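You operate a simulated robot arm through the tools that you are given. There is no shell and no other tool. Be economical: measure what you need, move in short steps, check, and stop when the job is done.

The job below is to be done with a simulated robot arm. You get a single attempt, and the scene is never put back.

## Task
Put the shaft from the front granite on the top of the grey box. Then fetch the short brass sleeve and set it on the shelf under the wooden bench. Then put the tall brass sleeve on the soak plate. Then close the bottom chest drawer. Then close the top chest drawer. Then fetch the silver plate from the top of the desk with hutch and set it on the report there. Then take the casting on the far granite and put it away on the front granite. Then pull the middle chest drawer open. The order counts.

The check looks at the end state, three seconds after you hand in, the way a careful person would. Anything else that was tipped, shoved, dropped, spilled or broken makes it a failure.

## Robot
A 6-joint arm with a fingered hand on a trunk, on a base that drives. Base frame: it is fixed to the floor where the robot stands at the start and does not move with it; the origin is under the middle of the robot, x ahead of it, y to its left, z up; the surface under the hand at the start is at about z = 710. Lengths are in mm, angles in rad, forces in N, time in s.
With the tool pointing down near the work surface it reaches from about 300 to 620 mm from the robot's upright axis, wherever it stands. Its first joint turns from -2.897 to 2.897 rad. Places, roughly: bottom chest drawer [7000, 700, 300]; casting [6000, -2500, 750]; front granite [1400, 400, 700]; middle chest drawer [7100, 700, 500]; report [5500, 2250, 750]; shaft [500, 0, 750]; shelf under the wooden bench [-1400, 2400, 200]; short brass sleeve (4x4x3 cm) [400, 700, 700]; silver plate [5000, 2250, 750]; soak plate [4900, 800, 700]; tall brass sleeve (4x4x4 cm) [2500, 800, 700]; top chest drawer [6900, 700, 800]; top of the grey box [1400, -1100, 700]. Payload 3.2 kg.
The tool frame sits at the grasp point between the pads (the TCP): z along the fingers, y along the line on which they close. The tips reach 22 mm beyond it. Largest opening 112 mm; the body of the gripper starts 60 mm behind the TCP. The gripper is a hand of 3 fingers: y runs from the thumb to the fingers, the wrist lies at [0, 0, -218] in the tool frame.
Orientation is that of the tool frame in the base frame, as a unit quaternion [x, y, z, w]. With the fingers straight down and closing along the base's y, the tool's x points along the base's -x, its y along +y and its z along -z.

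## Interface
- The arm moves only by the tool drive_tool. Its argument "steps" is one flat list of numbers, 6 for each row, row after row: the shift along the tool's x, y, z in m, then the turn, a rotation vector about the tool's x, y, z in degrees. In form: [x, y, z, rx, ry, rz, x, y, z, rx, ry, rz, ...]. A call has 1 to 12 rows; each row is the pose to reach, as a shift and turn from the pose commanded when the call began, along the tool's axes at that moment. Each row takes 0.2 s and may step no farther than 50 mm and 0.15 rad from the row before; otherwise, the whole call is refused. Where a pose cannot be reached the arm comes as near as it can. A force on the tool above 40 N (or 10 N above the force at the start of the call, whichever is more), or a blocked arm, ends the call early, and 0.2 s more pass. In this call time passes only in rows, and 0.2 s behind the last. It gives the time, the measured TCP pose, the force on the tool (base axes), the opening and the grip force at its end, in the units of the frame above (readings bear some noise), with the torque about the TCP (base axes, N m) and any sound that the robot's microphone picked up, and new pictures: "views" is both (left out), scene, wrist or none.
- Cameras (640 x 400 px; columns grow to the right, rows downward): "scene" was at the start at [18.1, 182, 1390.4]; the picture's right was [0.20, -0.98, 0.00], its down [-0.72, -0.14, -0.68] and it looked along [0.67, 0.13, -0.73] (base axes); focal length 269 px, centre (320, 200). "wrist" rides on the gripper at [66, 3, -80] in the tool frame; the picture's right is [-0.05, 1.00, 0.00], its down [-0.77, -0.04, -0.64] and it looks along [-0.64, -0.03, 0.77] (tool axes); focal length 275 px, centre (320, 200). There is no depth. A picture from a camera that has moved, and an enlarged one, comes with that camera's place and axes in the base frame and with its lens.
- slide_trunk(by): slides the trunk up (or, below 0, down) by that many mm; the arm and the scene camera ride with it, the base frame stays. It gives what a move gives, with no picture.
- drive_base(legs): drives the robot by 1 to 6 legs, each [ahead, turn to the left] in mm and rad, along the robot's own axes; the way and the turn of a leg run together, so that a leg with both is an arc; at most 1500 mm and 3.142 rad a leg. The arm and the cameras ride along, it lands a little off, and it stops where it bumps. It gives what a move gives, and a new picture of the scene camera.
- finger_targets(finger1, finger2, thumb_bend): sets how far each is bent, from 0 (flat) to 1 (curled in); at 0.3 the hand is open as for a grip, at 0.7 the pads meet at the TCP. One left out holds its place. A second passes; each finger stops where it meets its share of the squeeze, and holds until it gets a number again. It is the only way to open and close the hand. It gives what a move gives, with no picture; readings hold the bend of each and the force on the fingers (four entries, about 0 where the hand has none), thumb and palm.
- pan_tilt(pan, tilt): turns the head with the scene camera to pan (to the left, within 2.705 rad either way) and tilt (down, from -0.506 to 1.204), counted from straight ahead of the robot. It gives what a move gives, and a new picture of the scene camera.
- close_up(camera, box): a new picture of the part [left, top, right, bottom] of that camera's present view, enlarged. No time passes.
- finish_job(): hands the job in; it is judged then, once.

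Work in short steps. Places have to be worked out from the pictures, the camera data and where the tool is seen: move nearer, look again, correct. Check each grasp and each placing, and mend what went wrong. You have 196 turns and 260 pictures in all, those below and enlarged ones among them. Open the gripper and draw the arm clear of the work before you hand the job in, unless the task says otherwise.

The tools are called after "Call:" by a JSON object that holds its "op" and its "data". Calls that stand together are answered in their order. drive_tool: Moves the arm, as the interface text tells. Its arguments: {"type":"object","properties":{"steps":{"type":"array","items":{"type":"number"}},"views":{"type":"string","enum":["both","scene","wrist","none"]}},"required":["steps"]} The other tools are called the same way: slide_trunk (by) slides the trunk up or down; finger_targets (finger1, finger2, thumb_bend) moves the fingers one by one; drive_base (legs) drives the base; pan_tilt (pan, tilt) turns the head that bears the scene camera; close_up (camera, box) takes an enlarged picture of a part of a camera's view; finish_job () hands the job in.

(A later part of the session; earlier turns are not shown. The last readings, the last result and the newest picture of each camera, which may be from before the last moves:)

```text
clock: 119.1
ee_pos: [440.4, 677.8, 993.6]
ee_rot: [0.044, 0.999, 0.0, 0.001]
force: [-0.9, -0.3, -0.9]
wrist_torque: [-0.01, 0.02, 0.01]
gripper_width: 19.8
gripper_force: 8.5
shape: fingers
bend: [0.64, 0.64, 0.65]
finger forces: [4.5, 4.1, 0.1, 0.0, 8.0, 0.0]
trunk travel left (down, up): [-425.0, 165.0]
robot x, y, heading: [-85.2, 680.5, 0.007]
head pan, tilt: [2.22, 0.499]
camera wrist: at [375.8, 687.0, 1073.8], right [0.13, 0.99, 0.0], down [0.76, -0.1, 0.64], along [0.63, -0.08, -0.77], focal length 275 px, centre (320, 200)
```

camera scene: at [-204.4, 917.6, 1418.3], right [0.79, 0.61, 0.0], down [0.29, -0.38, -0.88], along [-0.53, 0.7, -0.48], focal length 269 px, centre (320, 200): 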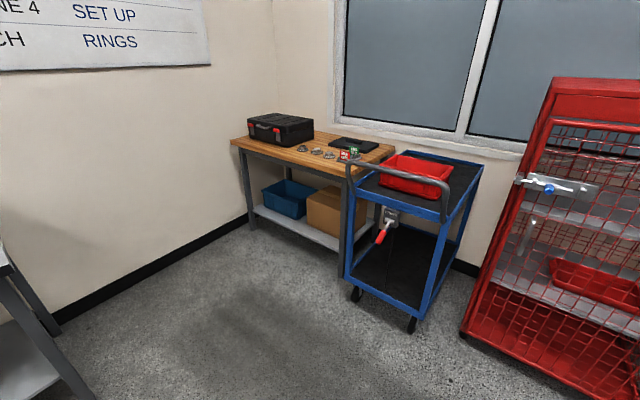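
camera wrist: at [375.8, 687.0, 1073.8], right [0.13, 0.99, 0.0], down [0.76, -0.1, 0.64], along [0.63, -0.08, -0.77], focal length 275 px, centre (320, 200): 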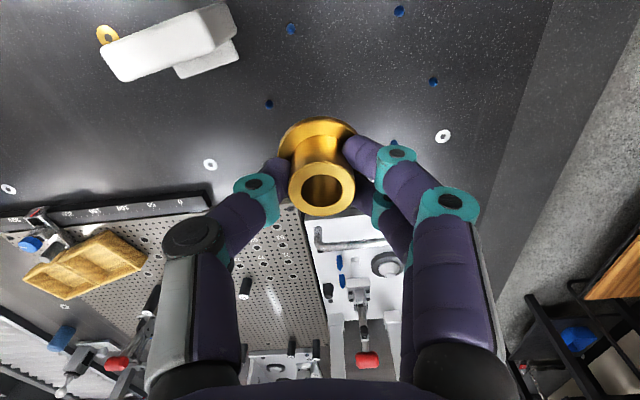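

Sleeve held. Drive back, then around to stand in front of the corner bench, at about (−1450,1400) facing +y.

Call:
{"op": "drive_base", "data": {"legs": [[-662, 0], [0, 1.567], [150, 0], [0, 0.887], [903, 0], [0, -0.887]]}}

Call:
{"op": "pan_tilt", "data": {"pan": 0.0, "tilt": 0.8}}

```text
clock: 136.5
ee_pos: [-1444.5, 1921.8, 993.4]
ee_rot: [-0.671, 0.741, 0.001, 0.0]
force: [-0.6, 0.0, -0.8]
wrist_torque: [-0.01, -0.03, 0.01]
gripper_width: 19.5
gripper_force: 8.0
shape: fingers
bend: [0.64, 0.64, 0.66]
finger forces: [4.0, 4.2, 0.0, 0.1, 7.9, 0.1]
trunk travel left (down, up): [-425.0, 165.0]
robot x, y, heading: [-1449.1, 1394.8, 1.562]
head pan, tilt: [2.22, 0.499]
camera scene: at [-1688.7, 1279.1, 1418.4], right [-0.6, 0.8, 0.0], down [0.38, 0.29, -0.88], along [-0.7, -0.53, -0.48], focal length 269 px, centre (320, 200)
```

scene: 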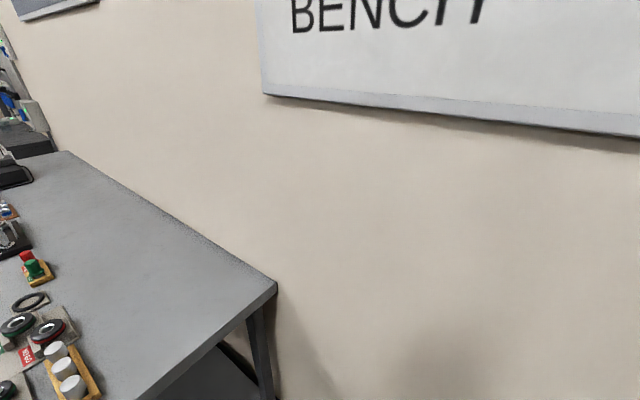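

```text
clock: 138.6
ee_pos: [-1446.2, 1922.6, 993.0]
ee_rot: [-0.671, 0.742, 0.001, 0.0]
force: [0.1, -0.4, -1.4]
wrist_torque: [-0.01, 0.0, -0.01]
gripper_width: 19.8
gripper_force: 8.0
shape: fingers
bend: [0.64, 0.64, 0.66]
finger forces: [4.0, 4.2, 0.0, 0.1, 7.7, 0.1]
trunk travel left (down, up): [-425.0, 165.0]
robot x, y, heading: [-1445.3, 1391.4, 1.567]
head pan, tilt: [0.0, 0.799]
camera scene: at [-1616.2, 1414.7, 1392.4], right [1.0, 0.0, 0.0], down [0.0, -0.72, -0.7], along [0.0, 0.7, -0.72], focal length 269 px, centre (320, 200)
```

scene: 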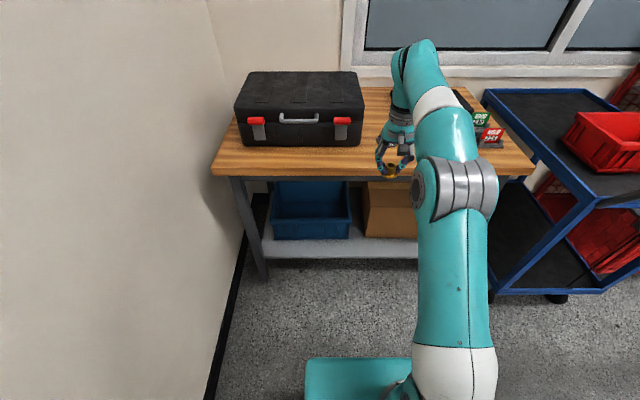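

Shelf's free front strip is about y 2151–2277 at z≈215. I lower the trunk fully, then lower the arm outside the bench, before driving in.

Call:
{"op": "slide_trunk", "data": {"by": -425}}

Call:
{"op": "drive_tool", "data": {"steps": [0, 0, 0.04, 0, 0, 0, 0, 0, 0.08, 0, 0, 0, 0, 0, 0.12, 0, 0, 0, 0, 0, 0.16, 0, 0, 0, 0, 0, 0.2, 0, 0, 0, 0, 0, 0.24, 0, 0, 0, 0, 0, 0.27, 0, 0, 0], "views": "both"}}

```text
refused: -425 is not a number from -400 to 400
```

```text
clock: 140.2
ee_pos: [-1444.9, 1921.4, 722.9]
ee_rot: [-0.671, 0.741, 0.002, -0.001]
force: [0.1, 0.6, -0.9]
wrist_torque: [-0.01, -0.01, 0.0]
gripper_width: 19.6
gripper_force: 7.8
shape: fingers
bend: [0.64, 0.64, 0.66]
finger forces: [4.0, 4.2, 0.0, 0.0, 7.8, 0.1]
trunk travel left (down, up): [-425.0, 165.0]
robot x, y, heading: [-1451.0, 1391.5, 1.571]
head pan, tilt: [0.0, 0.799]
camera scene: at [-1616.2, 1414.8, 1392.4], right [1.0, 0.0, 0.0], down [0.0, -0.72, -0.7], along [0.0, 0.7, -0.72], focal length 269 px, centre (320, 200)
camera wrist: at [-1454.1, 1855.8, 803.1], right [-0.99, 0.14, 0.0], down [0.11, 0.76, 0.64], along [0.09, 0.63, -0.77], focal length 275 px, centre (320, 200)
```

scene: 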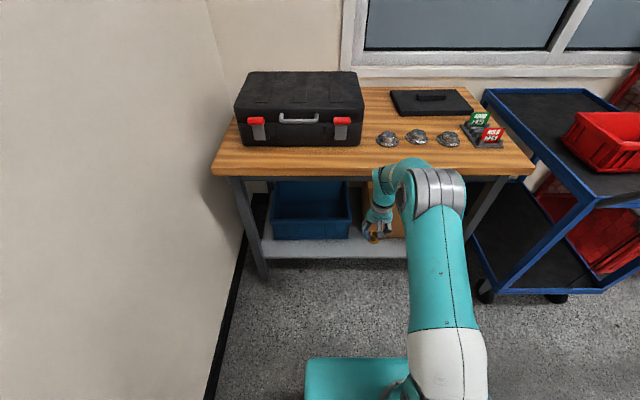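
wrist: 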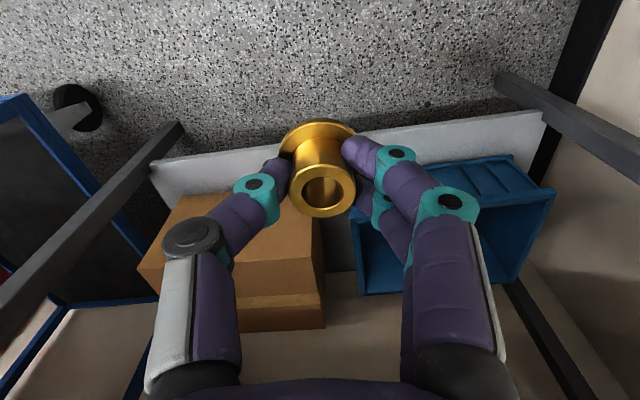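

Works the same. Lower the trunk by 400 mm.

Call:
{"op": "slide_trunk", "data": {"by": -400}}

Call:
{"op": "pan_tilt", "data": {"pan": 0.0, "tilt": 0.5}}

Call:
{"op": "drive_tool", "data": {"steps": [0, 0, -0.001, 0, 0, 0], "views": "wrist"}}

```text
clock: 144.0
ee_pos: [-1445.3, 1921.7, 323.1]
ee_rot: [-0.671, 0.742, 0.002, 0.0]
force: [0.1, -1.0, -0.9]
wrist_torque: [-0.02, 0.02, 0.0]
gripper_width: 19.3
gripper_force: 8.3
shape: fingers
bend: [0.64, 0.64, 0.66]
finger forces: [3.9, 4.2, 0.0, 0.0, 7.7, 0.1]
trunk travel left (down, up): [-25.0, 565.0]
robot x, y, heading: [-1449.7, 1394.1, 1.568]
head pan, tilt: [0.0, 0.799]
```

```text
clock: 144.8
ee_pos: [-1446.5, 1921.4, 323.1]
ee_rot: [-0.671, 0.741, 0.001, 0.0]
force: [0.5, -0.8, -1.9]
wrist_torque: [0.01, -0.03, -0.01]
gripper_width: 19.5
gripper_force: 8.1
shape: fingers
bend: [0.64, 0.64, 0.66]
finger forces: [4.0, 4.2, 0.0, 0.0, 7.7, 0.0]
trunk travel left (down, up): [-25.0, 565.0]
robot x, y, heading: [-1450.4, 1390.5, 1.568]
head pan, tilt: [0.0, 0.499]
camera scene: at [-1616.2, 1425.0, 1018.3], right [1.0, 0.0, 0.0], down [0.0, -0.48, -0.88], along [0.0, 0.88, -0.48], focal length 269 px, centre (320, 200)
```

scene: 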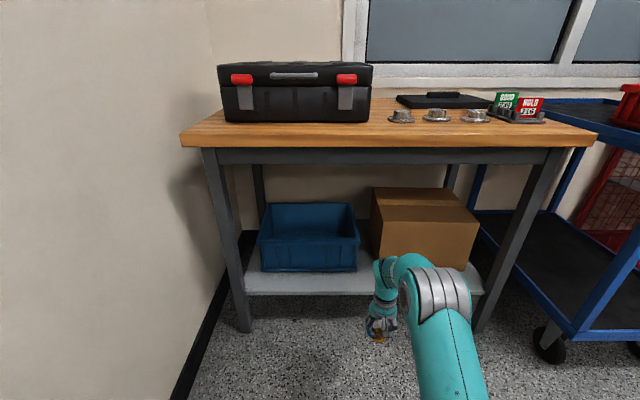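

```text
clock: 145.2
ee_pos: [-1446.0, 1922.6, 322.6]
ee_rot: [-0.671, 0.741, 0.001, 0.001]
force: [-0.4, -0.2, -1.9]
wrist_torque: [-0.02, -0.01, 0.01]
gripper_width: 19.4
gripper_force: 8.3
shape: fingers
bend: [0.64, 0.64, 0.66]
finger forces: [4.0, 4.2, 0.1, 0.1, 7.7, 0.1]
trunk travel left (down, up): [-25.0, 565.0]
robot x, y, heading: [-1447.6, 1394.2, 1.568]
head pan, tilt: [0.0, 0.499]
camera wrist: at [-1454.1, 1855.8, 404.5], right [-0.99, 0.14, 0.0], down [0.11, 0.76, 0.64], along [0.09, 0.63, -0.77], focal length 275 px, centre (320, 200)
```

wrist: 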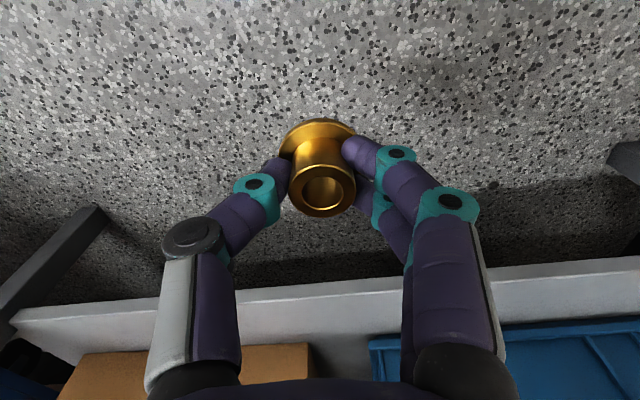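

Shelf surface ≈ z 206–233, front edge y≈2140, apron bottom ≈ z 740. Drive 280 mm ahead with flange bottom at z≈291.

Call:
{"op": "drive_base", "data": {"legs": [[280, 0]]}}

Call:
{"op": "drive_tool", "data": {"steps": [0, 0, 0.015, 0, 0, 0], "views": "wrist"}}

```text
clock: 147.2
ee_pos: [-1445.7, 2204.5, 324.0]
ee_rot: [-0.672, 0.74, 0.001, 0.0]
force: [-0.1, 0.1, -1.4]
wrist_torque: [0.03, 0.02, -0.02]
gripper_width: 19.4
gripper_force: 7.6
shape: fingers
bend: [0.64, 0.64, 0.66]
finger forces: [4.0, 4.2, 0.0, 0.0, 7.7, 0.1]
trunk travel left (down, up): [-25.0, 565.0]
robot x, y, heading: [-1451.0, 1677.1, 1.574]
head pan, tilt: [0.0, 0.499]
camera scene: at [-1616.2, 1707.6, 1018.3], right [1.0, 0.0, 0.0], down [0.0, -0.48, -0.88], along [0.0, 0.88, -0.48], focal length 269 px, centre (320, 200)
```

scene: 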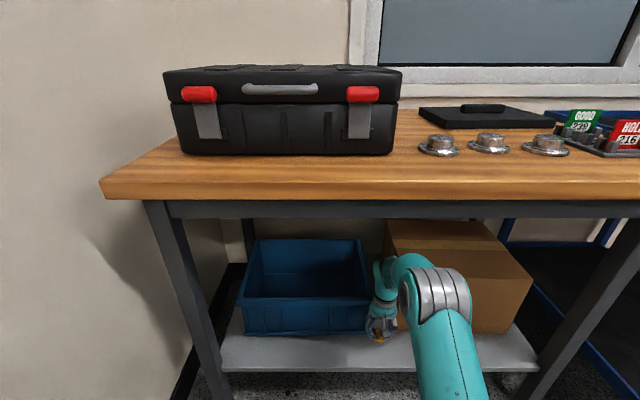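

```text
clock: 147.6
ee_pos: [-1446.8, 2205.0, 310.5]
ee_rot: [-0.672, 0.741, 0.001, 0.0]
force: [-0.7, 0.2, -1.6]
wrist_torque: [-0.01, 0.0, -0.03]
gripper_width: 19.7
gripper_force: 7.3
shape: fingers
bend: [0.64, 0.64, 0.66]
finger forces: [4.1, 4.2, 0.1, 0.0, 7.7, 0.0]
trunk travel left (down, up): [-25.0, 565.0]
robot x, y, heading: [-1449.5, 1673.2, 1.569]
head pan, tilt: [0.0, 0.499]
camera wrist: at [-1455.3, 2138.8, 389.3], right [-0.99, 0.14, 0.0], down [0.11, 0.76, 0.64], along [0.09, 0.63, -0.77], focal length 275 px, centre (320, 200)
```

wrist: 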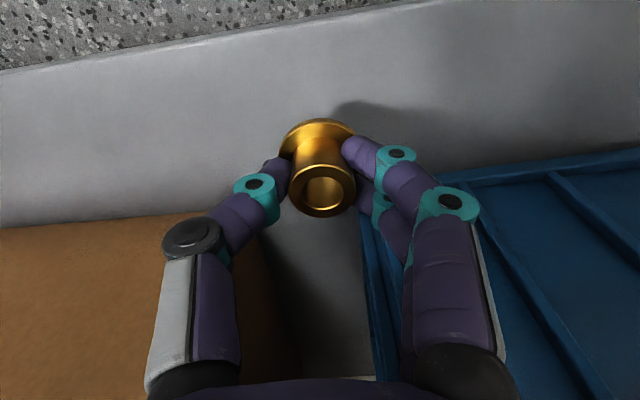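

Well positioned over the front strip between the objects. Descend gradually.

Call:
{"op": "drive_tool", "data": {"steps": [0, 0, 0.02, 0, 0, 0, 0, 0, 0.035, 0, 0, 0], "views": "wrist"}}

```text
clock: 148.2
ee_pos: [-1446.4, 2205.1, 274.5]
ee_rot: [-0.672, 0.74, 0.002, 0.001]
force: [1.2, 0.1, -1.8]
wrist_torque: [0.0, 0.03, -0.03]
gripper_width: 19.8
gripper_force: 7.8
shape: fingers
bend: [0.64, 0.64, 0.66]
finger forces: [4.1, 4.3, 0.1, 0.0, 7.7, 0.0]
trunk travel left (down, up): [-25.0, 565.0]
robot x, y, heading: [-1454.0, 1677.1, 1.574]
head pan, tilt: [0.0, 0.499]
camera wrist: at [-1455.2, 2139.4, 354.0], right [-0.99, 0.14, 0.0], down [0.11, 0.76, 0.64], along [0.09, 0.63, -0.77], focal length 275 px, centre (320, 200)
```

wrist: 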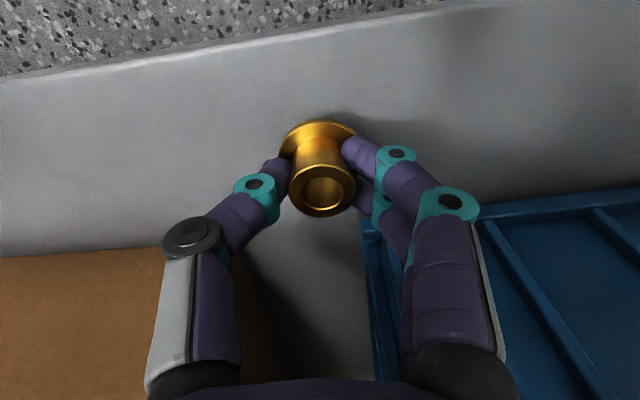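

Call:
{"op": "drive_tool", "data": {"steps": [0, 0, 0.005, 0, 0, 0, 0, 0, 0.01, 0, 0, 0, 0, 0, 0.014, 0, 0, 0], "views": "none"}}

Call:
{"op": "drive_tool", "data": {"steps": [0, 0, 0.004, 0, 0, 0, 0, 0, 0.008, 0, 0, 0], "views": "wrist"}}

```text
clock: 148.9
ee_pos: [-1447.7, 2205.7, 259.8]
ee_rot: [-0.672, 0.74, 0.001, 0.0]
force: [-0.2, -0.3, -1.6]
wrist_torque: [-0.03, -0.01, 0.03]
gripper_width: 19.6
gripper_force: 8.3
shape: fingers
bend: [0.64, 0.64, 0.66]
finger forces: [4.1, 4.2, 0.0, 0.1, 7.8, 0.0]
trunk travel left (down, up): [-25.0, 565.0]
robot x, y, heading: [-1449.5, 1672.5, 1.568]
head pan, tilt: [0.0, 0.499]
```

```text
clock: 149.6
ee_pos: [-1446.5, 2204.8, 252.4]
ee_rot: [-0.672, 0.74, 0.001, 0.0]
force: [-0.4, -0.9, 6.0]
wrist_torque: [-0.03, 0.01, 0.01]
gripper_width: 19.4
gripper_force: 9.6
shape: fingers
bend: [0.65, 0.65, 0.66]
finger forces: [5.0, 4.8, 0.1, 0.1, 8.9, 0.1]
trunk travel left (down, up): [-25.0, 565.0]
robot x, y, heading: [-1448.3, 1677.0, 1.572]
head pan, tilt: [0.0, 0.499]
camera wrist: at [-1455.4, 2138.9, 333.1], right [-0.99, 0.14, 0.0], down [0.11, 0.76, 0.64], along [0.09, 0.63, -0.77], focal length 275 px, centre (320, 200)
```

wrist: 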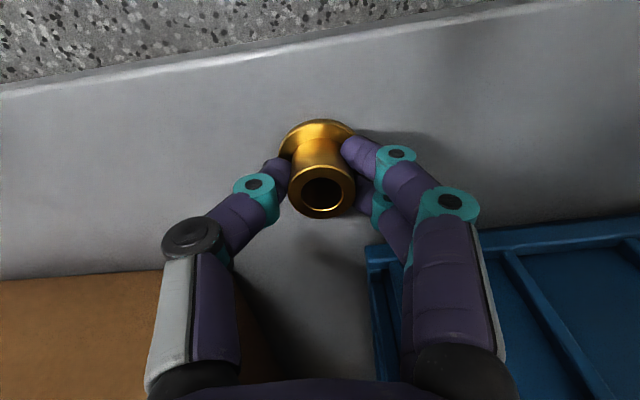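

Contact made (shelf z≈220). Release and rise.

Call:
{"op": "finger_targets", "data": {"finger1": 0.42, "finger2": 0.42, "thumb_bend": 0.42}}

Call:
{"op": "drive_tool", "data": {"steps": [0, 0, -0.02, 0, 0, 0, 0, 0, -0.05, 0, 0, 0, 0, 0, -0.08, 0, 0, 0], "views": "wrist"}}

```text
clock: 150.6
ee_pos: [-1446.6, 2204.6, 252.0]
ee_rot: [-0.672, 0.741, 0.001, 0.001]
force: [-1.6, 0.4, -0.7]
wrist_torque: [0.01, -0.02, 0.0]
gripper_width: 77.4
gripper_force: 0.0
shape: fingers
bend: [0.42, 0.42, 0.42]
finger forces: [0.1, 0.0, 0.1, 0.0, 0.1, 0.0]
trunk travel left (down, up): [-25.0, 565.0]
robot x, y, heading: [-1451.1, 1677.1, 1.572]
head pan, tilt: [0.0, 0.499]
```

```text
clock: 151.3
ee_pos: [-1446.6, 2205.0, 333.1]
ee_rot: [-0.672, 0.74, 0.001, 0.0]
force: [-0.6, 0.0, 0.4]
wrist_torque: [-0.02, 0.0, 0.01]
gripper_width: 77.5
gripper_force: 0.2
shape: fingers
bend: [0.42, 0.42, 0.42]
finger forces: [0.0, 0.1, 0.0, 0.0, 0.0, 0.0]
trunk travel left (down, up): [-25.0, 565.0]
robot x, y, heading: [-1451.2, 1674.7, 1.57]
head pan, tilt: [0.0, 0.499]
camera wrist: at [-1454.8, 2138.8, 413.7], right [-0.99, 0.14, 0.0], down [0.11, 0.76, 0.64], along [0.09, 0.63, -0.77], focal length 275 px, centre (320, 200)
```

wrist: 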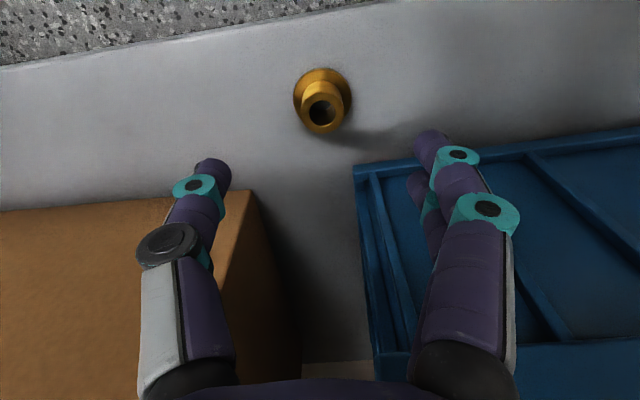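

Sleeve stands upright on the shelf. Back out, raise the trunk and arm.

Call:
{"op": "drive_base", "data": {"legs": [[-275, 0]]}}

Call:
{"op": "close_up", "data": {"camera": "scene", "box": [240, 200, 560, 400]}}

Call:
{"op": "slide_trunk", "data": {"by": 400}}

Call:
{"op": "drive_tool", "data": {"steps": [0, 0, -0.05, 0, 0, 0, 0, 0, -0.1, 0, 0, 0, 0, 0, -0.15, 0, 0, 0, 0, 0, -0.2, 0, 0, 0, 0, 0, -0.25, 0, 0, 0], "views": "none"}}

```text
clock: 153.3
ee_pos: [-1445.6, 1932.0, 333.7]
ee_rot: [-0.672, 0.741, 0.001, 0.0]
force: [0.0, 0.3, -0.4]
wrist_torque: [-0.02, -0.01, 0.0]
gripper_width: 77.5
gripper_force: 0.0
shape: fingers
bend: [0.42, 0.42, 0.42]
finger forces: [0.1, 0.0, 0.0, 0.0, 0.1, 0.0]
trunk travel left (down, up): [-25.0, 565.0]
robot x, y, heading: [-1451.7, 1404.0, 1.573]
head pan, tilt: [0.0, 0.499]
camera scene: at [-1616.0, 1434.5, 1018.3], right [1.0, 0.0, 0.0], down [0.0, -0.48, -0.88], along [0.0, 0.88, -0.48], focal length 269 px, centre (320, 200)
```

scene: 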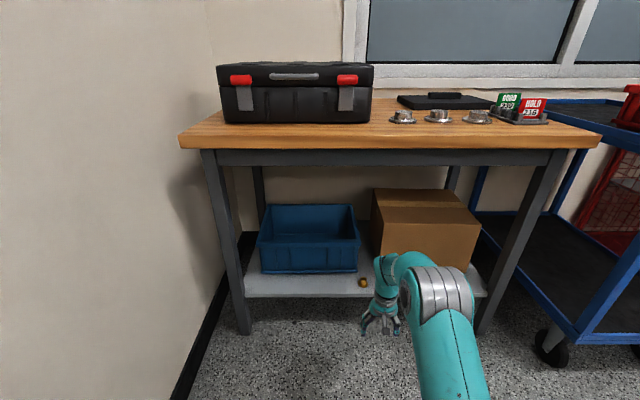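

```text
2.00 times, centred on (400, 300) of scene
camera zoom: at [-1616.0, 1434.5, 1018.3], right [1.0, 0.0, 0.0], down [0.0, -0.48, -0.88], along [0.0, 0.88, -0.48], focal length 539 px, centre (160, 0)
```

zoom: 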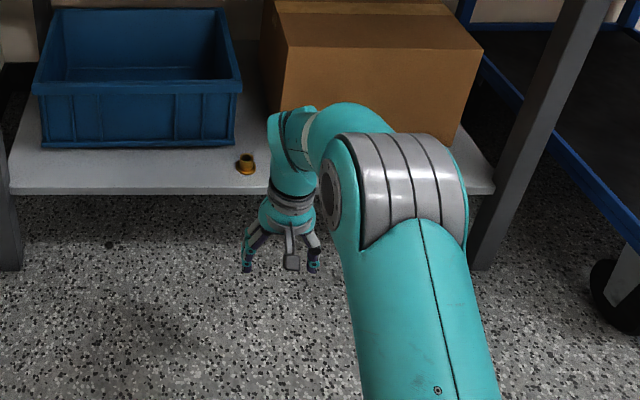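

```text
clock: 157.1
ee_pos: [-1446.4, 1932.6, 732.5]
ee_rot: [-0.672, 0.741, 0.002, 0.0]
force: [0.0, 0.2, 0.1]
wrist_torque: [-0.01, 0.0, -0.02]
gripper_width: 77.5
gripper_force: 0.1
shape: fingers
bend: [0.42, 0.42, 0.42]
finger forces: [0.1, 0.0, 0.0, 0.0, 0.0, 0.1]
trunk travel left (down, up): [-425.0, 165.0]
robot x, y, heading: [-1451.4, 1403.1, 1.573]
head pan, tilt: [0.0, 0.499]
```

```text
clock: 158.3
ee_pos: [-1446.5, 1931.9, 983.9]
ee_rot: [-0.671, 0.741, 0.002, 0.0]
force: [-0.1, 0.1, -0.3]
wrist_torque: [-0.02, -0.02, -0.01]
gripper_width: 77.3
gripper_force: 0.0
shape: fingers
bend: [0.42, 0.42, 0.42]
finger forces: [0.1, 0.0, 0.1, 0.0, 0.1, 0.1]
trunk travel left (down, up): [-425.0, 165.0]
robot x, y, heading: [-1451.8, 1406.1, 1.569]
head pan, tilt: [0.0, 0.499]
```

Short sleeve is done. Now I drive toward the aisle left of the front granite.

Call:
{"op": "drive_base", "data": {"legs": [[0, -1.487], [1455, 0], [0, -0.084]]}}

Call:
{"op": "pan_tilt", "data": {"pan": 0.0, "tilt": 0.45}}

```text
clock: 169.7
ee_pos: [522.6, 1509.0, 984.3]
ee_rot: [0.051, 0.999, 0.001, 0.001]
force: [0.8, 0.4, -0.6]
wrist_torque: [0.02, 0.01, -0.03]
gripper_width: 77.4
gripper_force: 0.0
shape: fingers
bend: [0.42, 0.42, 0.42]
finger forces: [0.0, 0.1, 0.1, 0.0, 0.1, 0.1]
trunk travel left (down, up): [-425.0, 165.0]
robot x, y, heading: [-6.9, 1515.6, -0.004]
head pan, tilt: [0.0, 0.499]
camera scene: at [28.1, 1681.8, 1418.3], right [-0.01, -1.0, 0.0], down [-0.48, 0.0, -0.88], along [0.88, 0.0, -0.48], focal length 269 px, centre (320, 200)
```

scene: 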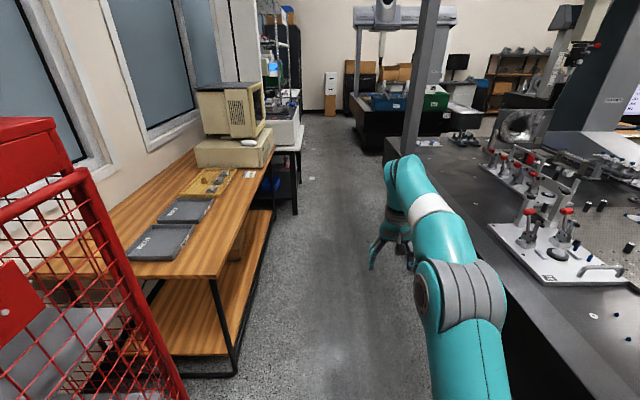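

```text
clock: 170.3
ee_pos: [523.2, 1508.3, 984.2]
ee_rot: [0.052, 0.999, 0.001, 0.001]
force: [0.4, -0.6, 0.5]
wrist_torque: [-0.03, 0.02, 0.02]
gripper_width: 77.2
gripper_force: 0.0
shape: fingers
bend: [0.42, 0.42, 0.42]
finger forces: [0.1, 0.1, 0.1, 0.1, 0.1, 0.0]
trunk travel left (down, up): [-425.0, 165.0]
robot x, y, heading: [-6.2, 1510.9, -0.004]
head pan, tilt: [0.0, 0.45]
camera scene: at [28.9, 1682.0, 1422.8], right [-0.01, -1.0, 0.0], down [-0.44, 0.0, -0.9], along [0.9, -0.01, -0.44], focal length 269 px, centre (320, 200)
```

scene: 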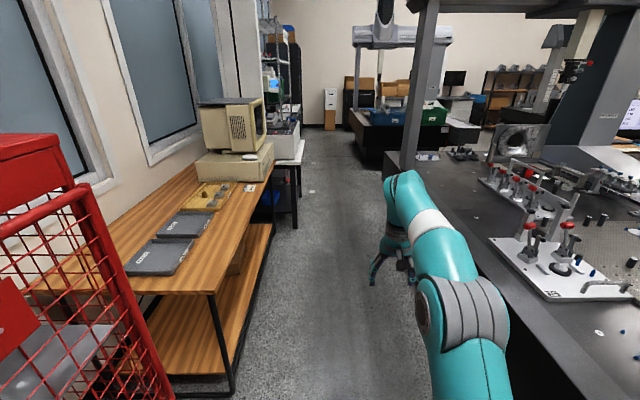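

Aisle is clear; gantry column near (2140,960). Drive ahead 1700 and look right.

Call:
{"op": "drive_base", "data": {"legs": [[1500, 0], [400, 0]]}}

Call:
{"op": "pan_tilt", "data": {"pan": -0.6, "tilt": 0.6}}

```text
clock: 179.8
ee_pos: [2421.5, 1500.6, 982.7]
ee_rot: [0.051, 0.999, 0.001, 0.001]
force: [0.5, 0.4, -1.0]
wrist_torque: [0.0, -0.01, 0.0]
gripper_width: 77.8
gripper_force: 0.0
shape: fingers
bend: [0.42, 0.42, 0.42]
finger forces: [0.1, 0.0, 0.0, 0.1, 0.0, 0.0]
trunk travel left (down, up): [-425.0, 165.0]
robot x, y, heading: [1894.3, 1508.9, -0.002]
head pan, tilt: [0.0, 0.45]
camera scene: at [1925.9, 1674.0, 1422.8], right [0.0, -1.0, 0.0], down [-0.44, 0.0, -0.9], along [0.9, 0.0, -0.44], focal length 269 px, centre (320, 200)
```

scene: 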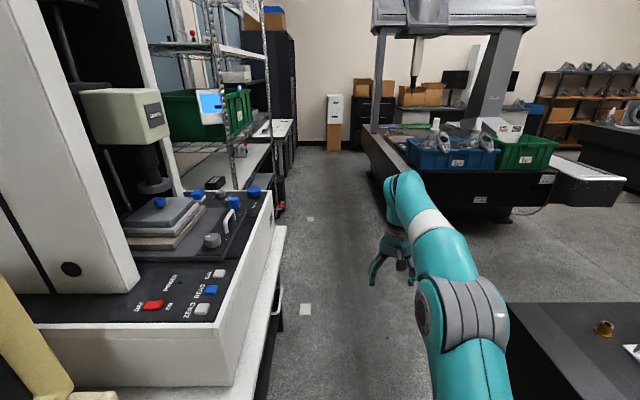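

```text
clock: 180.8
ee_pos: [2421.2, 1500.9, 984.5]
ee_rot: [0.051, 0.999, 0.001, 0.001]
force: [-0.1, 0.2, -0.1]
wrist_torque: [-0.03, 0.01, 0.0]
gripper_width: 77.7
gripper_force: 0.1
shape: fingers
bend: [0.42, 0.42, 0.42]
finger forces: [0.0, 0.1, 0.1, 0.1, 0.0, 0.1]
trunk travel left (down, up): [-425.0, 165.0]
robot x, y, heading: [1890.1, 1508.3, -0.004]
head pan, tilt: [-0.6, 0.6]
camera scene: at [1906.6, 1624.2, 1409.3], right [-0.57, -0.82, 0.0], down [-0.47, 0.32, -0.83], along [0.68, -0.47, -0.56], focal length 269 px, centre (320, 200)
```

scene: 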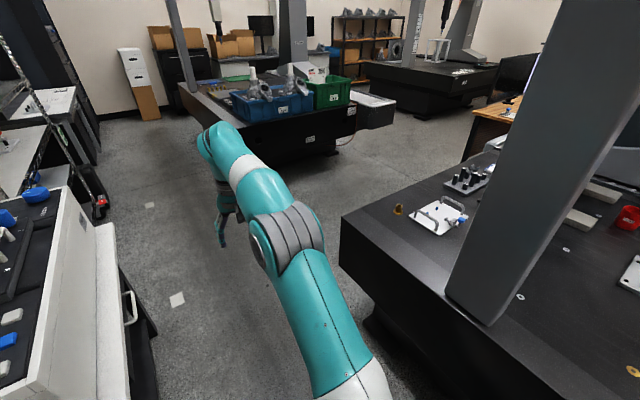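

Tall sleeve seen at about [2484,818]. I angle toward (2484,1400) and face −y.

Call:
{"op": "drive_base", "data": {"legs": [[0, -0.18], [604, 0], [0, -1.387]]}}

Call:
{"op": "drive_tool", "data": {"steps": [0, 0, 0.02, 0, 0, 0], "views": "wrist"}}

```text
clock: 188.3
ee_pos: [2480.4, 870.0, 983.7]
ee_rot: [0.741, 0.672, 0.0, 0.002]
force: [0.5, -0.2, -0.1]
wrist_torque: [-0.04, 0.0, 0.0]
gripper_width: 77.3
gripper_force: 0.0
shape: fingers
bend: [0.42, 0.42, 0.42]
finger forces: [0.0, 0.1, 0.1, 0.0, 0.1, 0.0]
trunk travel left (down, up): [-425.0, 165.0]
robot x, y, heading: [2483.0, 1397.0, -1.572]
head pan, tilt: [-0.6, 0.6]
camera scene: at [2601.3, 1386.4, 1409.3], right [-0.83, 0.56, 0.0], down [0.32, 0.47, -0.83], along [-0.47, -0.68, -0.56], focal length 269 px, centre (320, 200)
```

scene: 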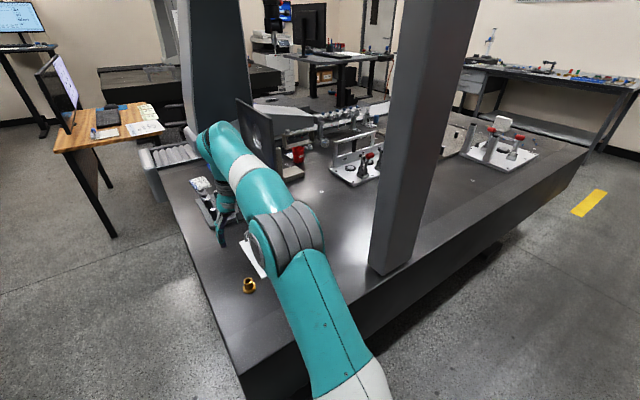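

```text
clock: 188.7
ee_pos: [2482.1, 872.5, 963.1]
ee_rot: [0.741, 0.671, 0.0, 0.002]
force: [-0.2, 0.6, 1.1]
wrist_torque: [0.01, 0.0, -0.02]
gripper_width: 77.5
gripper_force: 0.0
shape: fingers
bend: [0.42, 0.42, 0.42]
finger forces: [0.1, 0.1, 0.0, 0.0, 0.0, 0.0]
trunk travel left (down, up): [-425.0, 165.0]
robot x, y, heading: [2485.9, 1398.8, -1.567]
head pan, tilt: [-0.6, 0.6]
camera wrist: at [2491.6, 936.5, 1044.1], right [0.99, -0.14, 0.0], down [-0.11, -0.76, 0.64], along [-0.09, -0.63, -0.77], focal length 275 px, centre (320, 200)
```

wrist: 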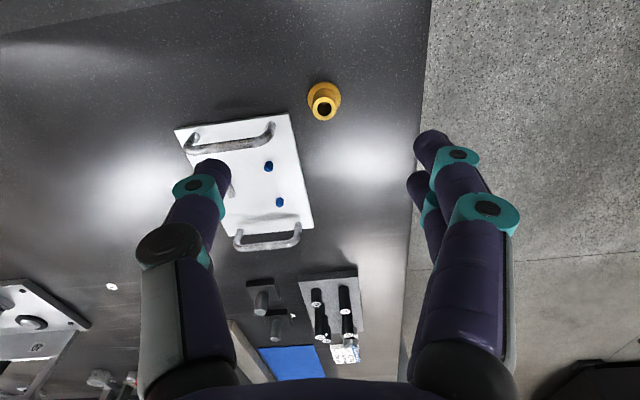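

Sleeve at ≈[2479,822], near the white plate's corner (x≈2443). I rotate the hand 40° so thumb and fingers clear the plate, and hover above.

Call:
{"op": "drive_tool", "data": {"steps": [-0.01, 0, 0.01, 0, 0, 8, -0.02, 0.001, 0.02, 0, 0, 16, -0.03, 0.001, 0.04, 0, 0, 24, -0.04, 0.002, 0.06, 0, 0, 32, -0.0505, 0.002, 0.083, 0, 0, 40], "views": "wrist"}}

```text
clock: 189.9
ee_pos: [2478.2, 819.6, 881.9]
ee_rot: [0.926, 0.377, 0.001, 0.001]
force: [-0.8, 0.1, -0.4]
wrist_torque: [-0.05, -0.03, 0.0]
gripper_width: 77.7
gripper_force: 0.0
shape: fingers
bend: [0.42, 0.42, 0.42]
finger forces: [0.0, 0.1, 0.1, 0.0, 0.0, 0.1]
trunk travel left (down, up): [-425.0, 165.0]
robot x, y, heading: [2486.6, 1396.9, -1.576]
head pan, tilt: [-0.6, 0.6]
camera wrist: at [2528.6, 863.2, 960.8], right [0.66, -0.75, 0.0], down [-0.58, -0.51, 0.64], along [-0.47, -0.42, -0.77], focal length 275 px, centre (320, 200)
```

wrist: 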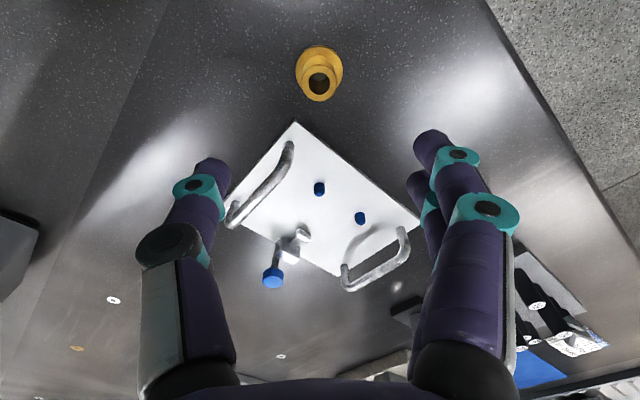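

Centred within 3 mm. Descend to z≈746 and grip.

Call:
{"op": "drive_tool", "data": {"steps": [0, 0.002, 0.04, 0, 0, 0, 0, 0.002, 0.08, 0, 0, 0, 0, 0.002, 0.12, 0, 0, 0, 0, 0.002, 0.136, 0, 0, 0], "views": "wrist"}}

Call:
{"op": "finger_targets", "data": {"finger1": 0.7, "finger2": 0.7, "thumb_bend": 0.7}}

Call:
{"op": "drive_tool", "data": {"steps": [0, 0, -0.04, 0, 0, 0, 0, 0, -0.08, 0, 0, 0, 0, 0, -0.12, 0, 0, 0, 0, 0, -0.16, 0, 0, 0, 0, 0, -0.2, 0, 0, 0, 0, 0, -0.24, 0, 0, 0], "views": "wrist"}}

```text
clock: 190.9
ee_pos: [2479.6, 816.8, 745.4]
ee_rot: [0.926, 0.378, 0.001, 0.001]
force: [-0.2, 0.4, 1.1]
wrist_torque: [-0.01, 0.03, 0.01]
gripper_width: 77.7
gripper_force: 0.1
shape: fingers
bend: [0.42, 0.42, 0.42]
finger forces: [0.0, 0.0, 0.0, 0.0, 0.1, 0.0]
trunk travel left (down, up): [-425.0, 165.0]
robot x, y, heading: [2484.8, 1399.8, -1.577]
head pan, tilt: [-0.6, 0.6]
camera wrist: at [2529.8, 861.8, 825.4], right [0.67, -0.75, 0.0], down [-0.58, -0.51, 0.64], along [-0.47, -0.42, -0.77], focal length 275 px, centre (320, 200)
```

wrist: 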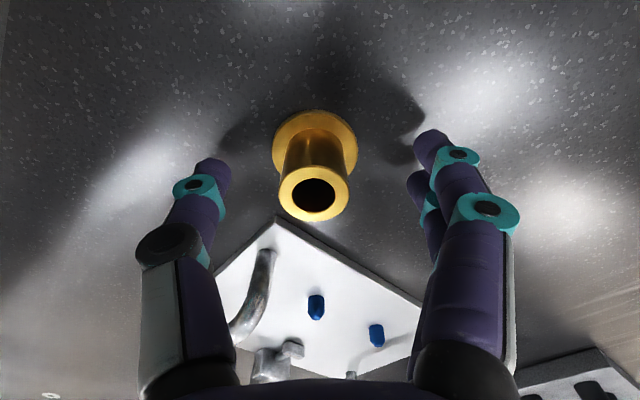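

```text
clock: 191.9
ee_pos: [2479.0, 817.1, 745.2]
ee_rot: [0.926, 0.378, 0.0, 0.001]
force: [0.3, -0.3, 0.1]
wrist_torque: [-0.01, 0.06, 0.0]
gripper_width: 20.7
gripper_force: 8.2
shape: fingers
bend: [0.63, 0.64, 0.65]
finger forces: [4.6, 3.3, 0.1, 0.0, 7.9, 0.0]
trunk travel left (down, up): [-425.0, 165.0]
robot x, y, heading: [2487.4, 1398.6, -1.569]
head pan, tilt: [-0.6, 0.6]
```

```text
clock: 193.3
ee_pos: [2494.1, 826.2, 955.5]
ee_rot: [0.926, 0.378, 0.001, 0.003]
force: [-0.6, 0.0, -1.6]
wrist_torque: [0.02, -0.06, -0.02]
gripper_width: 20.5
gripper_force: 8.1
shape: fingers
bend: [0.63, 0.65, 0.65]
finger forces: [4.8, 3.6, 0.0, 0.0, 7.9, 0.0]
out of reach, approached as far as the arm can: row 6
trunk travel left (down, up): [-425.0, 165.0]
robot x, y, heading: [2485.9, 1401.0, -1.57]
head pan, tilt: [-0.6, 0.6]
camera wrist: at [2544.5, 871.3, 1036.3], right [0.67, -0.75, 0.01], down [-0.58, -0.51, 0.64], along [-0.47, -0.43, -0.77], focal length 275 px, centre (320, 200)
```

wrist: 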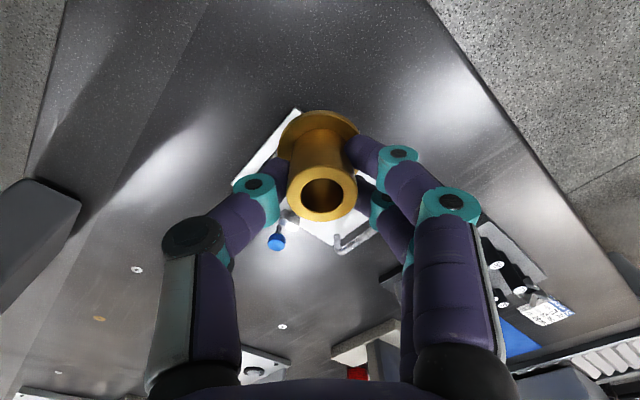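

Sleeve held. I retract a bit and raise, turn to heading 0, drive ahead, and look at the soak plate area.

Call:
{"op": "drive_tool", "data": {"steps": [0.021, -0.0214, -0.015, 0, 0, 0, 0.042, -0.0428, -0.035, 0, 0, 0], "views": "none"}}

Call:
{"op": "drive_base", "data": {"legs": [[-60, 0], [0, 1.57], [1100, 0]]}}

Call:
{"op": "pan_tilt", "data": {"pan": -0.5, "tilt": 0.5}}

```text
clock: 193.9
ee_pos: [2494.6, 849.9, 993.6]
ee_rot: [0.926, 0.378, 0.002, -0.002]
force: [-0.1, -1.0, -1.5]
wrist_torque: [0.0, 0.01, 0.01]
gripper_width: 20.6
gripper_force: 8.3
shape: fingers
bend: [0.63, 0.65, 0.66]
finger forces: [4.7, 3.7, 0.0, 0.1, 7.9, 0.0]
out of reach, approached as far as the arm can: row 1, 2
trunk travel left (down, up): [-425.0, 165.0]
robot x, y, heading: [2483.1, 1397.0, -1.568]
head pan, tilt: [-0.6, 0.6]
```

```text
clock: 204.0
ee_pos: [4139.5, 1485.3, 994.9]
ee_rot: [0.382, 0.924, -0.001, -0.004]
force: [0.3, -0.3, -1.0]
wrist_torque: [-0.01, 0.0, 0.02]
gripper_width: 20.5
gripper_force: 7.7
shape: fingers
bend: [0.63, 0.65, 0.66]
finger forces: [4.7, 3.6, 0.0, 0.1, 7.5, 0.0]
trunk travel left (down, up): [-425.0, 165.0]
robot x, y, heading: [3591.0, 1468.7, 0.008]
head pan, tilt: [-0.6, 0.6]
camera scene: at [3604.6, 1586.3, 1409.2], right [-0.56, -0.83, 0.0], down [-0.47, 0.31, -0.83], along [0.69, -0.46, -0.56], focal length 269 px, centre (320, 200)
```

scene: 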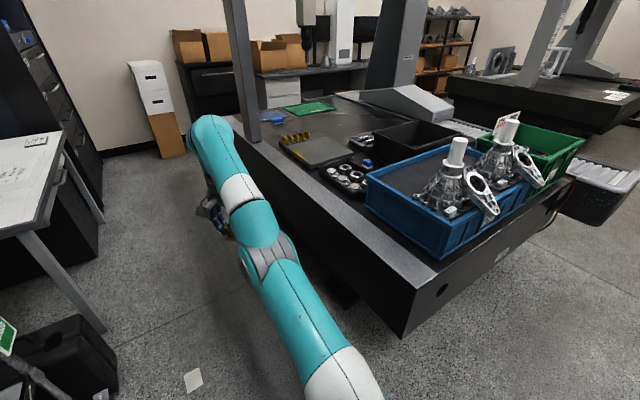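

```text
clock: 204.7
ee_pos: [4139.3, 1485.6, 993.2]
ee_rot: [0.381, 0.924, -0.001, -0.003]
force: [0.4, -0.2, -1.2]
wrist_torque: [0.0, 0.01, 0.01]
gripper_width: 20.5
gripper_force: 8.3
shape: fingers
bend: [0.63, 0.65, 0.66]
finger forces: [4.6, 3.5, 0.1, 0.1, 7.5, 0.0]
trunk travel left (down, up): [-425.0, 165.0]
robot x, y, heading: [3594.0, 1471.1, 0.011]
head pan, tilt: [-0.499, 0.499]
camera scene: at [3611.4, 1592.8, 1418.3], right [-0.47, -0.88, 0.0], down [-0.42, 0.22, -0.88], along [0.78, -0.41, -0.48], focal length 269 px, centre (320, 200)
```

scene: 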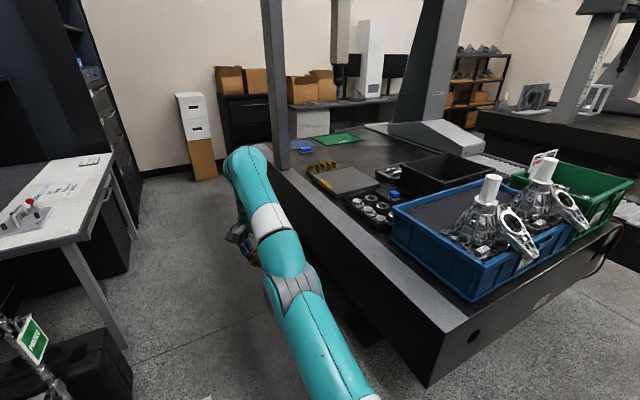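

Call:
{"op": "close_up", "data": {"camera": "scene", "box": [260, 110, 420, 210]}}

```text
4.00 times, centred on (340, 160) of scene
camera zoom: at [3611.4, 1592.8, 1418.3], right [-0.47, -0.88, 0.0], down [-0.42, 0.22, -0.88], along [0.78, -0.41, -0.48], focal length 1078 px, centre (240, 360)
```

zoom: 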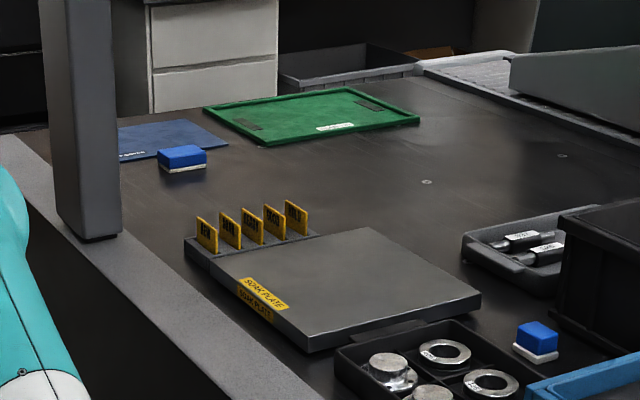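

The soak plate spans about x 4715–5040, y 605–905; a gantry leg stands near (5285,1006). I retract the arm a bit, drive to x≈4720, and turn to face it.

Call:
{"op": "drive_tool", "data": {"steps": [0.028, -0.028, 0, 0, 0, 0, 0.0568, -0.0564, 0, 0, 0, 0], "views": "none"}}

Call:
{"op": "drive_base", "data": {"legs": [[0, -0.068], [1128, 0], [0, -1.513]]}}

Call:
{"op": "pan_tilt", "data": {"pan": 0.2, "tilt": 0.8}}

```text
clock: 205.2
ee_pos: [4139.6, 1485.5, 994.3]
ee_rot: [0.381, 0.924, -0.001, -0.003]
force: [0.2, 0.0, -2.0]
wrist_torque: [-0.03, 0.01, -0.03]
gripper_width: 20.8
gripper_force: 7.7
shape: fingers
bend: [0.63, 0.65, 0.66]
finger forces: [4.6, 3.5, 0.0, 0.0, 7.6, 0.0]
out of reach, approached as far as the arm can: row 1, 2
trunk travel left (down, up): [-425.0, 165.0]
robot x, y, heading: [3592.4, 1471.1, 0.012]
head pan, tilt: [-0.499, 0.499]
```

```text
clock: 215.2
ee_pos: [4742.0, 868.7, 994.4]
ee_rot: [0.923, 0.385, 0.002, -0.002]
force: [0.1, 0.0, -1.9]
wrist_torque: [-0.01, -0.03, 0.02]
gripper_width: 20.1
gripper_force: 7.6
shape: fingers
bend: [0.64, 0.65, 0.66]
finger forces: [4.4, 3.5, 0.1, 0.0, 7.3, 0.0]
trunk travel left (down, up): [-425.0, 165.0]
robot x, y, heading: [4723.5, 1415.0, -1.556]
head pan, tilt: [-0.499, 0.499]
camera scene: at [4845.9, 1397.5, 1418.3], right [-0.89, 0.47, 0.0], down [0.22, 0.42, -0.88], along [-0.41, -0.78, -0.48], focal length 269 px, centre (320, 200)
```

scene: 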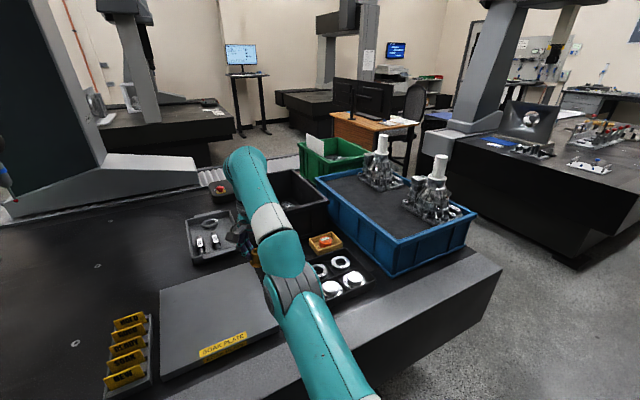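

```text
clock: 216.2
ee_pos: [4740.6, 868.8, 993.7]
ee_rot: [0.923, 0.385, 0.002, -0.003]
force: [-0.3, -0.4, -1.3]
wrist_torque: [0.03, 0.01, 0.03]
gripper_width: 20.2
gripper_force: 8.0
shape: fingers
bend: [0.64, 0.65, 0.66]
finger forces: [4.6, 3.4, 0.0, 0.0, 7.3, 0.0]
trunk travel left (down, up): [-425.0, 165.0]
robot x, y, heading: [4724.0, 1415.0, -1.553]
head pan, tilt: [0.201, 0.799]
camera scene: at [4905.6, 1399.3, 1392.4], right [-0.98, -0.21, 0.0], down [-0.15, 0.7, -0.7], along [0.15, -0.68, -0.72], focal length 269 px, centre (320, 200)
```

scene: 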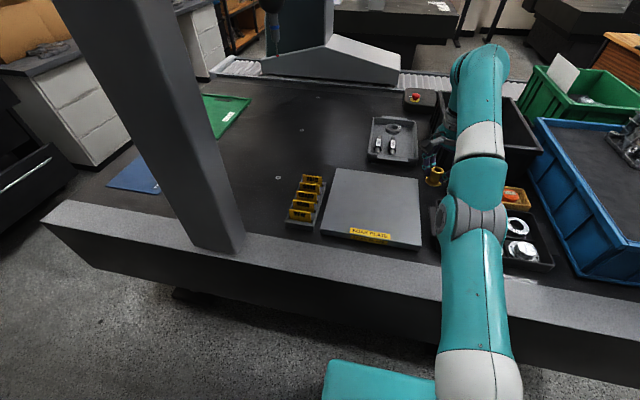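

Plate confirmed at x 4713–5011, y 590–916. Drive 50 mm closer, then move the arm over (4805,800) while descending to z≈830.

Call:
{"op": "drive_base", "data": {"legs": [[50, 0]]}}

Call:
{"op": "drive_tool", "data": {"steps": [0, 0, 0.04, 0, 0, 0, 0.008, 0.015, 0.08, 0, 0, 0, 0.016, 0.03, 0.11, 0, 0, 0, 0.024, 0.045, 0.14, 0, 0, 0, 0.0315, 0.059, 0.164, 0, 0, 0], "views": "both"}}

```text
clock: 217.2
ee_pos: [4741.1, 818.7, 994.1]
ee_rot: [0.923, 0.385, 0.003, -0.003]
force: [0.1, 0.6, -1.5]
wrist_torque: [0.02, 0.01, -0.01]
gripper_width: 20.4
gripper_force: 7.9
shape: fingers
bend: [0.64, 0.65, 0.66]
finger forces: [4.6, 3.4, 0.1, 0.0, 7.4, 0.0]
trunk travel left (down, up): [-425.0, 165.0]
robot x, y, heading: [4726.9, 1368.4, -1.558]
head pan, tilt: [0.201, 0.799]
camera scene: at [4906.4, 1348.6, 1392.3], right [-0.98, -0.21, 0.0], down [-0.15, 0.7, -0.7], along [0.15, -0.68, -0.72], focal length 269 px, centre (320, 200)
```

scene: 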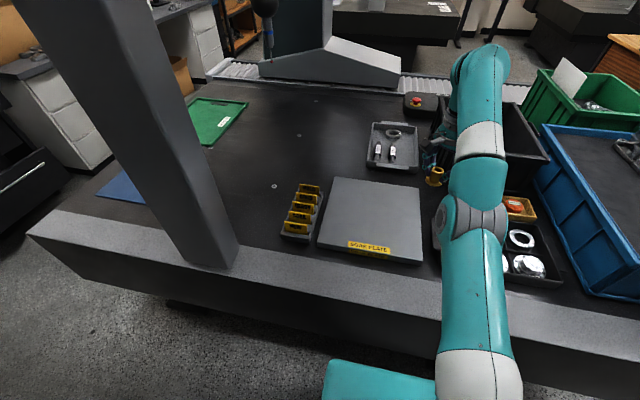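

```text
clock: 218.4
ee_pos: [4792.4, 820.1, 965.3]
ee_rot: [0.923, 0.384, 0.01, -0.032]
force: [0.2, -0.6, -1.1]
wrist_torque: [0.02, -0.01, 0.01]
gripper_width: 20.2
gripper_force: 7.9
shape: fingers
bend: [0.64, 0.65, 0.66]
finger forces: [4.7, 3.6, 0.0, 0.1, 7.4, 0.0]
out of reach, approached as far as the arm can: row 1, 2, 3, 4, 5
trunk travel left (down, up): [-425.0, 165.0]
robot x, y, heading: [4723.7, 1366.4, -1.558]
head pan, tilt: [0.201, 0.799]
camera scene: at [4906.0, 1349.3, 1392.4], right [-0.98, -0.21, 0.0], down [-0.15, 0.7, -0.7], along [0.15, -0.68, -0.72], focal length 269 px, centre (320, 200)
camera wrist: at [4842.4, 859.7, 1048.1], right [0.68, -0.73, -0.05], down [-0.56, -0.56, 0.6], along [-0.47, -0.38, -0.79], focal length 275 px, centre (320, 200)
```

scene: 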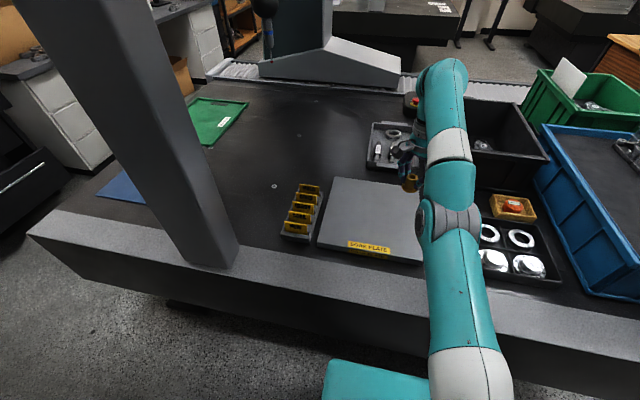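
wrist: 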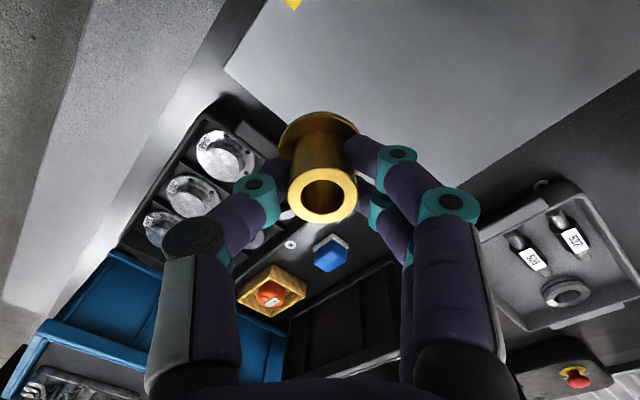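

The arm is nearly straight (singular). I pull it back toward the robot and down in small steps to regain bend.

Call:
{"op": "drive_tool", "data": {"steps": [0.007, -0.007, 0.02, 0, 0, 0, 0.014, -0.014, 0.04, 0, 0, 0, 0.021, -0.021, 0.07, 0, 0, 0, 0.028, -0.028, 0.1, 0, 0, 0], "views": "none"}}

```text
clock: 219.4
ee_pos: [4791.7, 819.1, 965.0]
ee_rot: [0.923, 0.385, 0.009, -0.031]
force: [0.5, -0.9, -1.5]
wrist_torque: [0.02, 0.01, 0.0]
gripper_width: 20.1
gripper_force: 7.9
shape: fingers
bend: [0.64, 0.65, 0.66]
finger forces: [4.7, 3.5, 0.0, 0.0, 7.5, 0.0]
out of reach, approached as far as the arm can: row 1, 2, 3, 4
trunk travel left (down, up): [-425.0, 165.0]
robot x, y, heading: [4724.6, 1367.0, -1.553]
head pan, tilt: [0.201, 0.799]
```

Call:
{"op": "drive_tool", "data": {"steps": [0.027, -0.035, 0.022, 0, 0, 0, 0.054, -0.07, 0.044, 0, 0, 0, 0.081, -0.105, 0.066, 0, 0, 0, 0.108, -0.14, 0.09, 0, 0, 0], "views": "none"}}

```text
refused: row 4 steps farther than a row can; nothing moved
```

Call:
{"op": "drive_tool", "data": {"steps": [0.027, -0.035, 0.02, 0, 0, 0, 0.054, -0.07, 0.04, 0, 0, 0, 0.081, -0.105, 0.06, 0, 0, 0, 0.108, -0.14, 0.08, 0, 0, 0, 0.135, -0.175, 0.1, 0, 0, 0], "views": "none"}}

```text
clock: 220.6
ee_pos: [4793.4, 819.0, 964.2]
ee_rot: [0.923, 0.384, 0.009, -0.031]
force: [0.2, 0.6, -1.0]
wrist_torque: [0.01, 0.02, 0.01]
gripper_width: 20.2
gripper_force: 8.6
shape: fingers
bend: [0.64, 0.65, 0.66]
finger forces: [4.7, 3.5, 0.0, 0.1, 7.5, 0.1]
out of reach, approached as far as the arm can: row 1, 2, 3, 4, 5
trunk travel left (down, up): [-425.0, 165.0]
robot x, y, heading: [4725.5, 1365.0, -1.554]
head pan, tilt: [0.201, 0.799]
```

Call:
{"op": "drive_tool", "data": {"steps": [0, 0, -0.02, 0, 0, 0, 0, 0, -0.04, 0, 0, 0, 0, 0, -0.06, 0, 0, 0], "views": "scene"}}

```text
clock: 221.4
ee_pos: [4796.4, 820.7, 968.6]
ee_rot: [0.922, 0.385, 0.007, -0.032]
force: [0.9, -0.6, -1.7]
wrist_torque: [-0.02, -0.01, 0.04]
gripper_width: 20.0
gripper_force: 8.5
shape: fingers
bend: [0.64, 0.65, 0.66]
finger forces: [4.7, 3.6, 0.1, 0.0, 7.5, 0.0]
out of reach, approached as far as the arm can: row 1, 2, 3
trunk travel left (down, up): [-425.0, 165.0]
robot x, y, heading: [4726.6, 1365.6, -1.557]
head pan, tilt: [0.201, 0.799]
camera scene: at [4906.4, 1349.2, 1392.4], right [-0.98, -0.21, 0.0], down [-0.15, 0.7, -0.7], along [0.15, -0.68, -0.72], focal length 269 px, centre (320, 200)
```

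scene: 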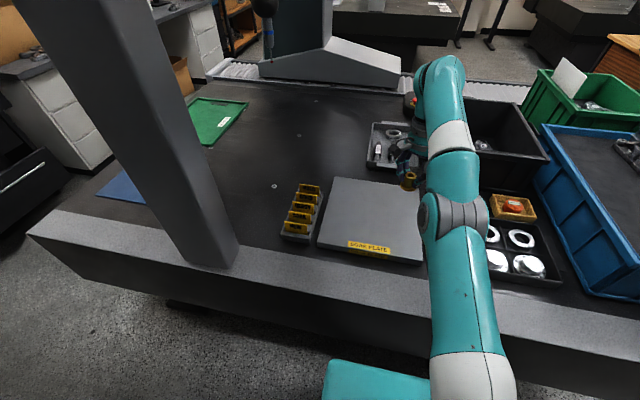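

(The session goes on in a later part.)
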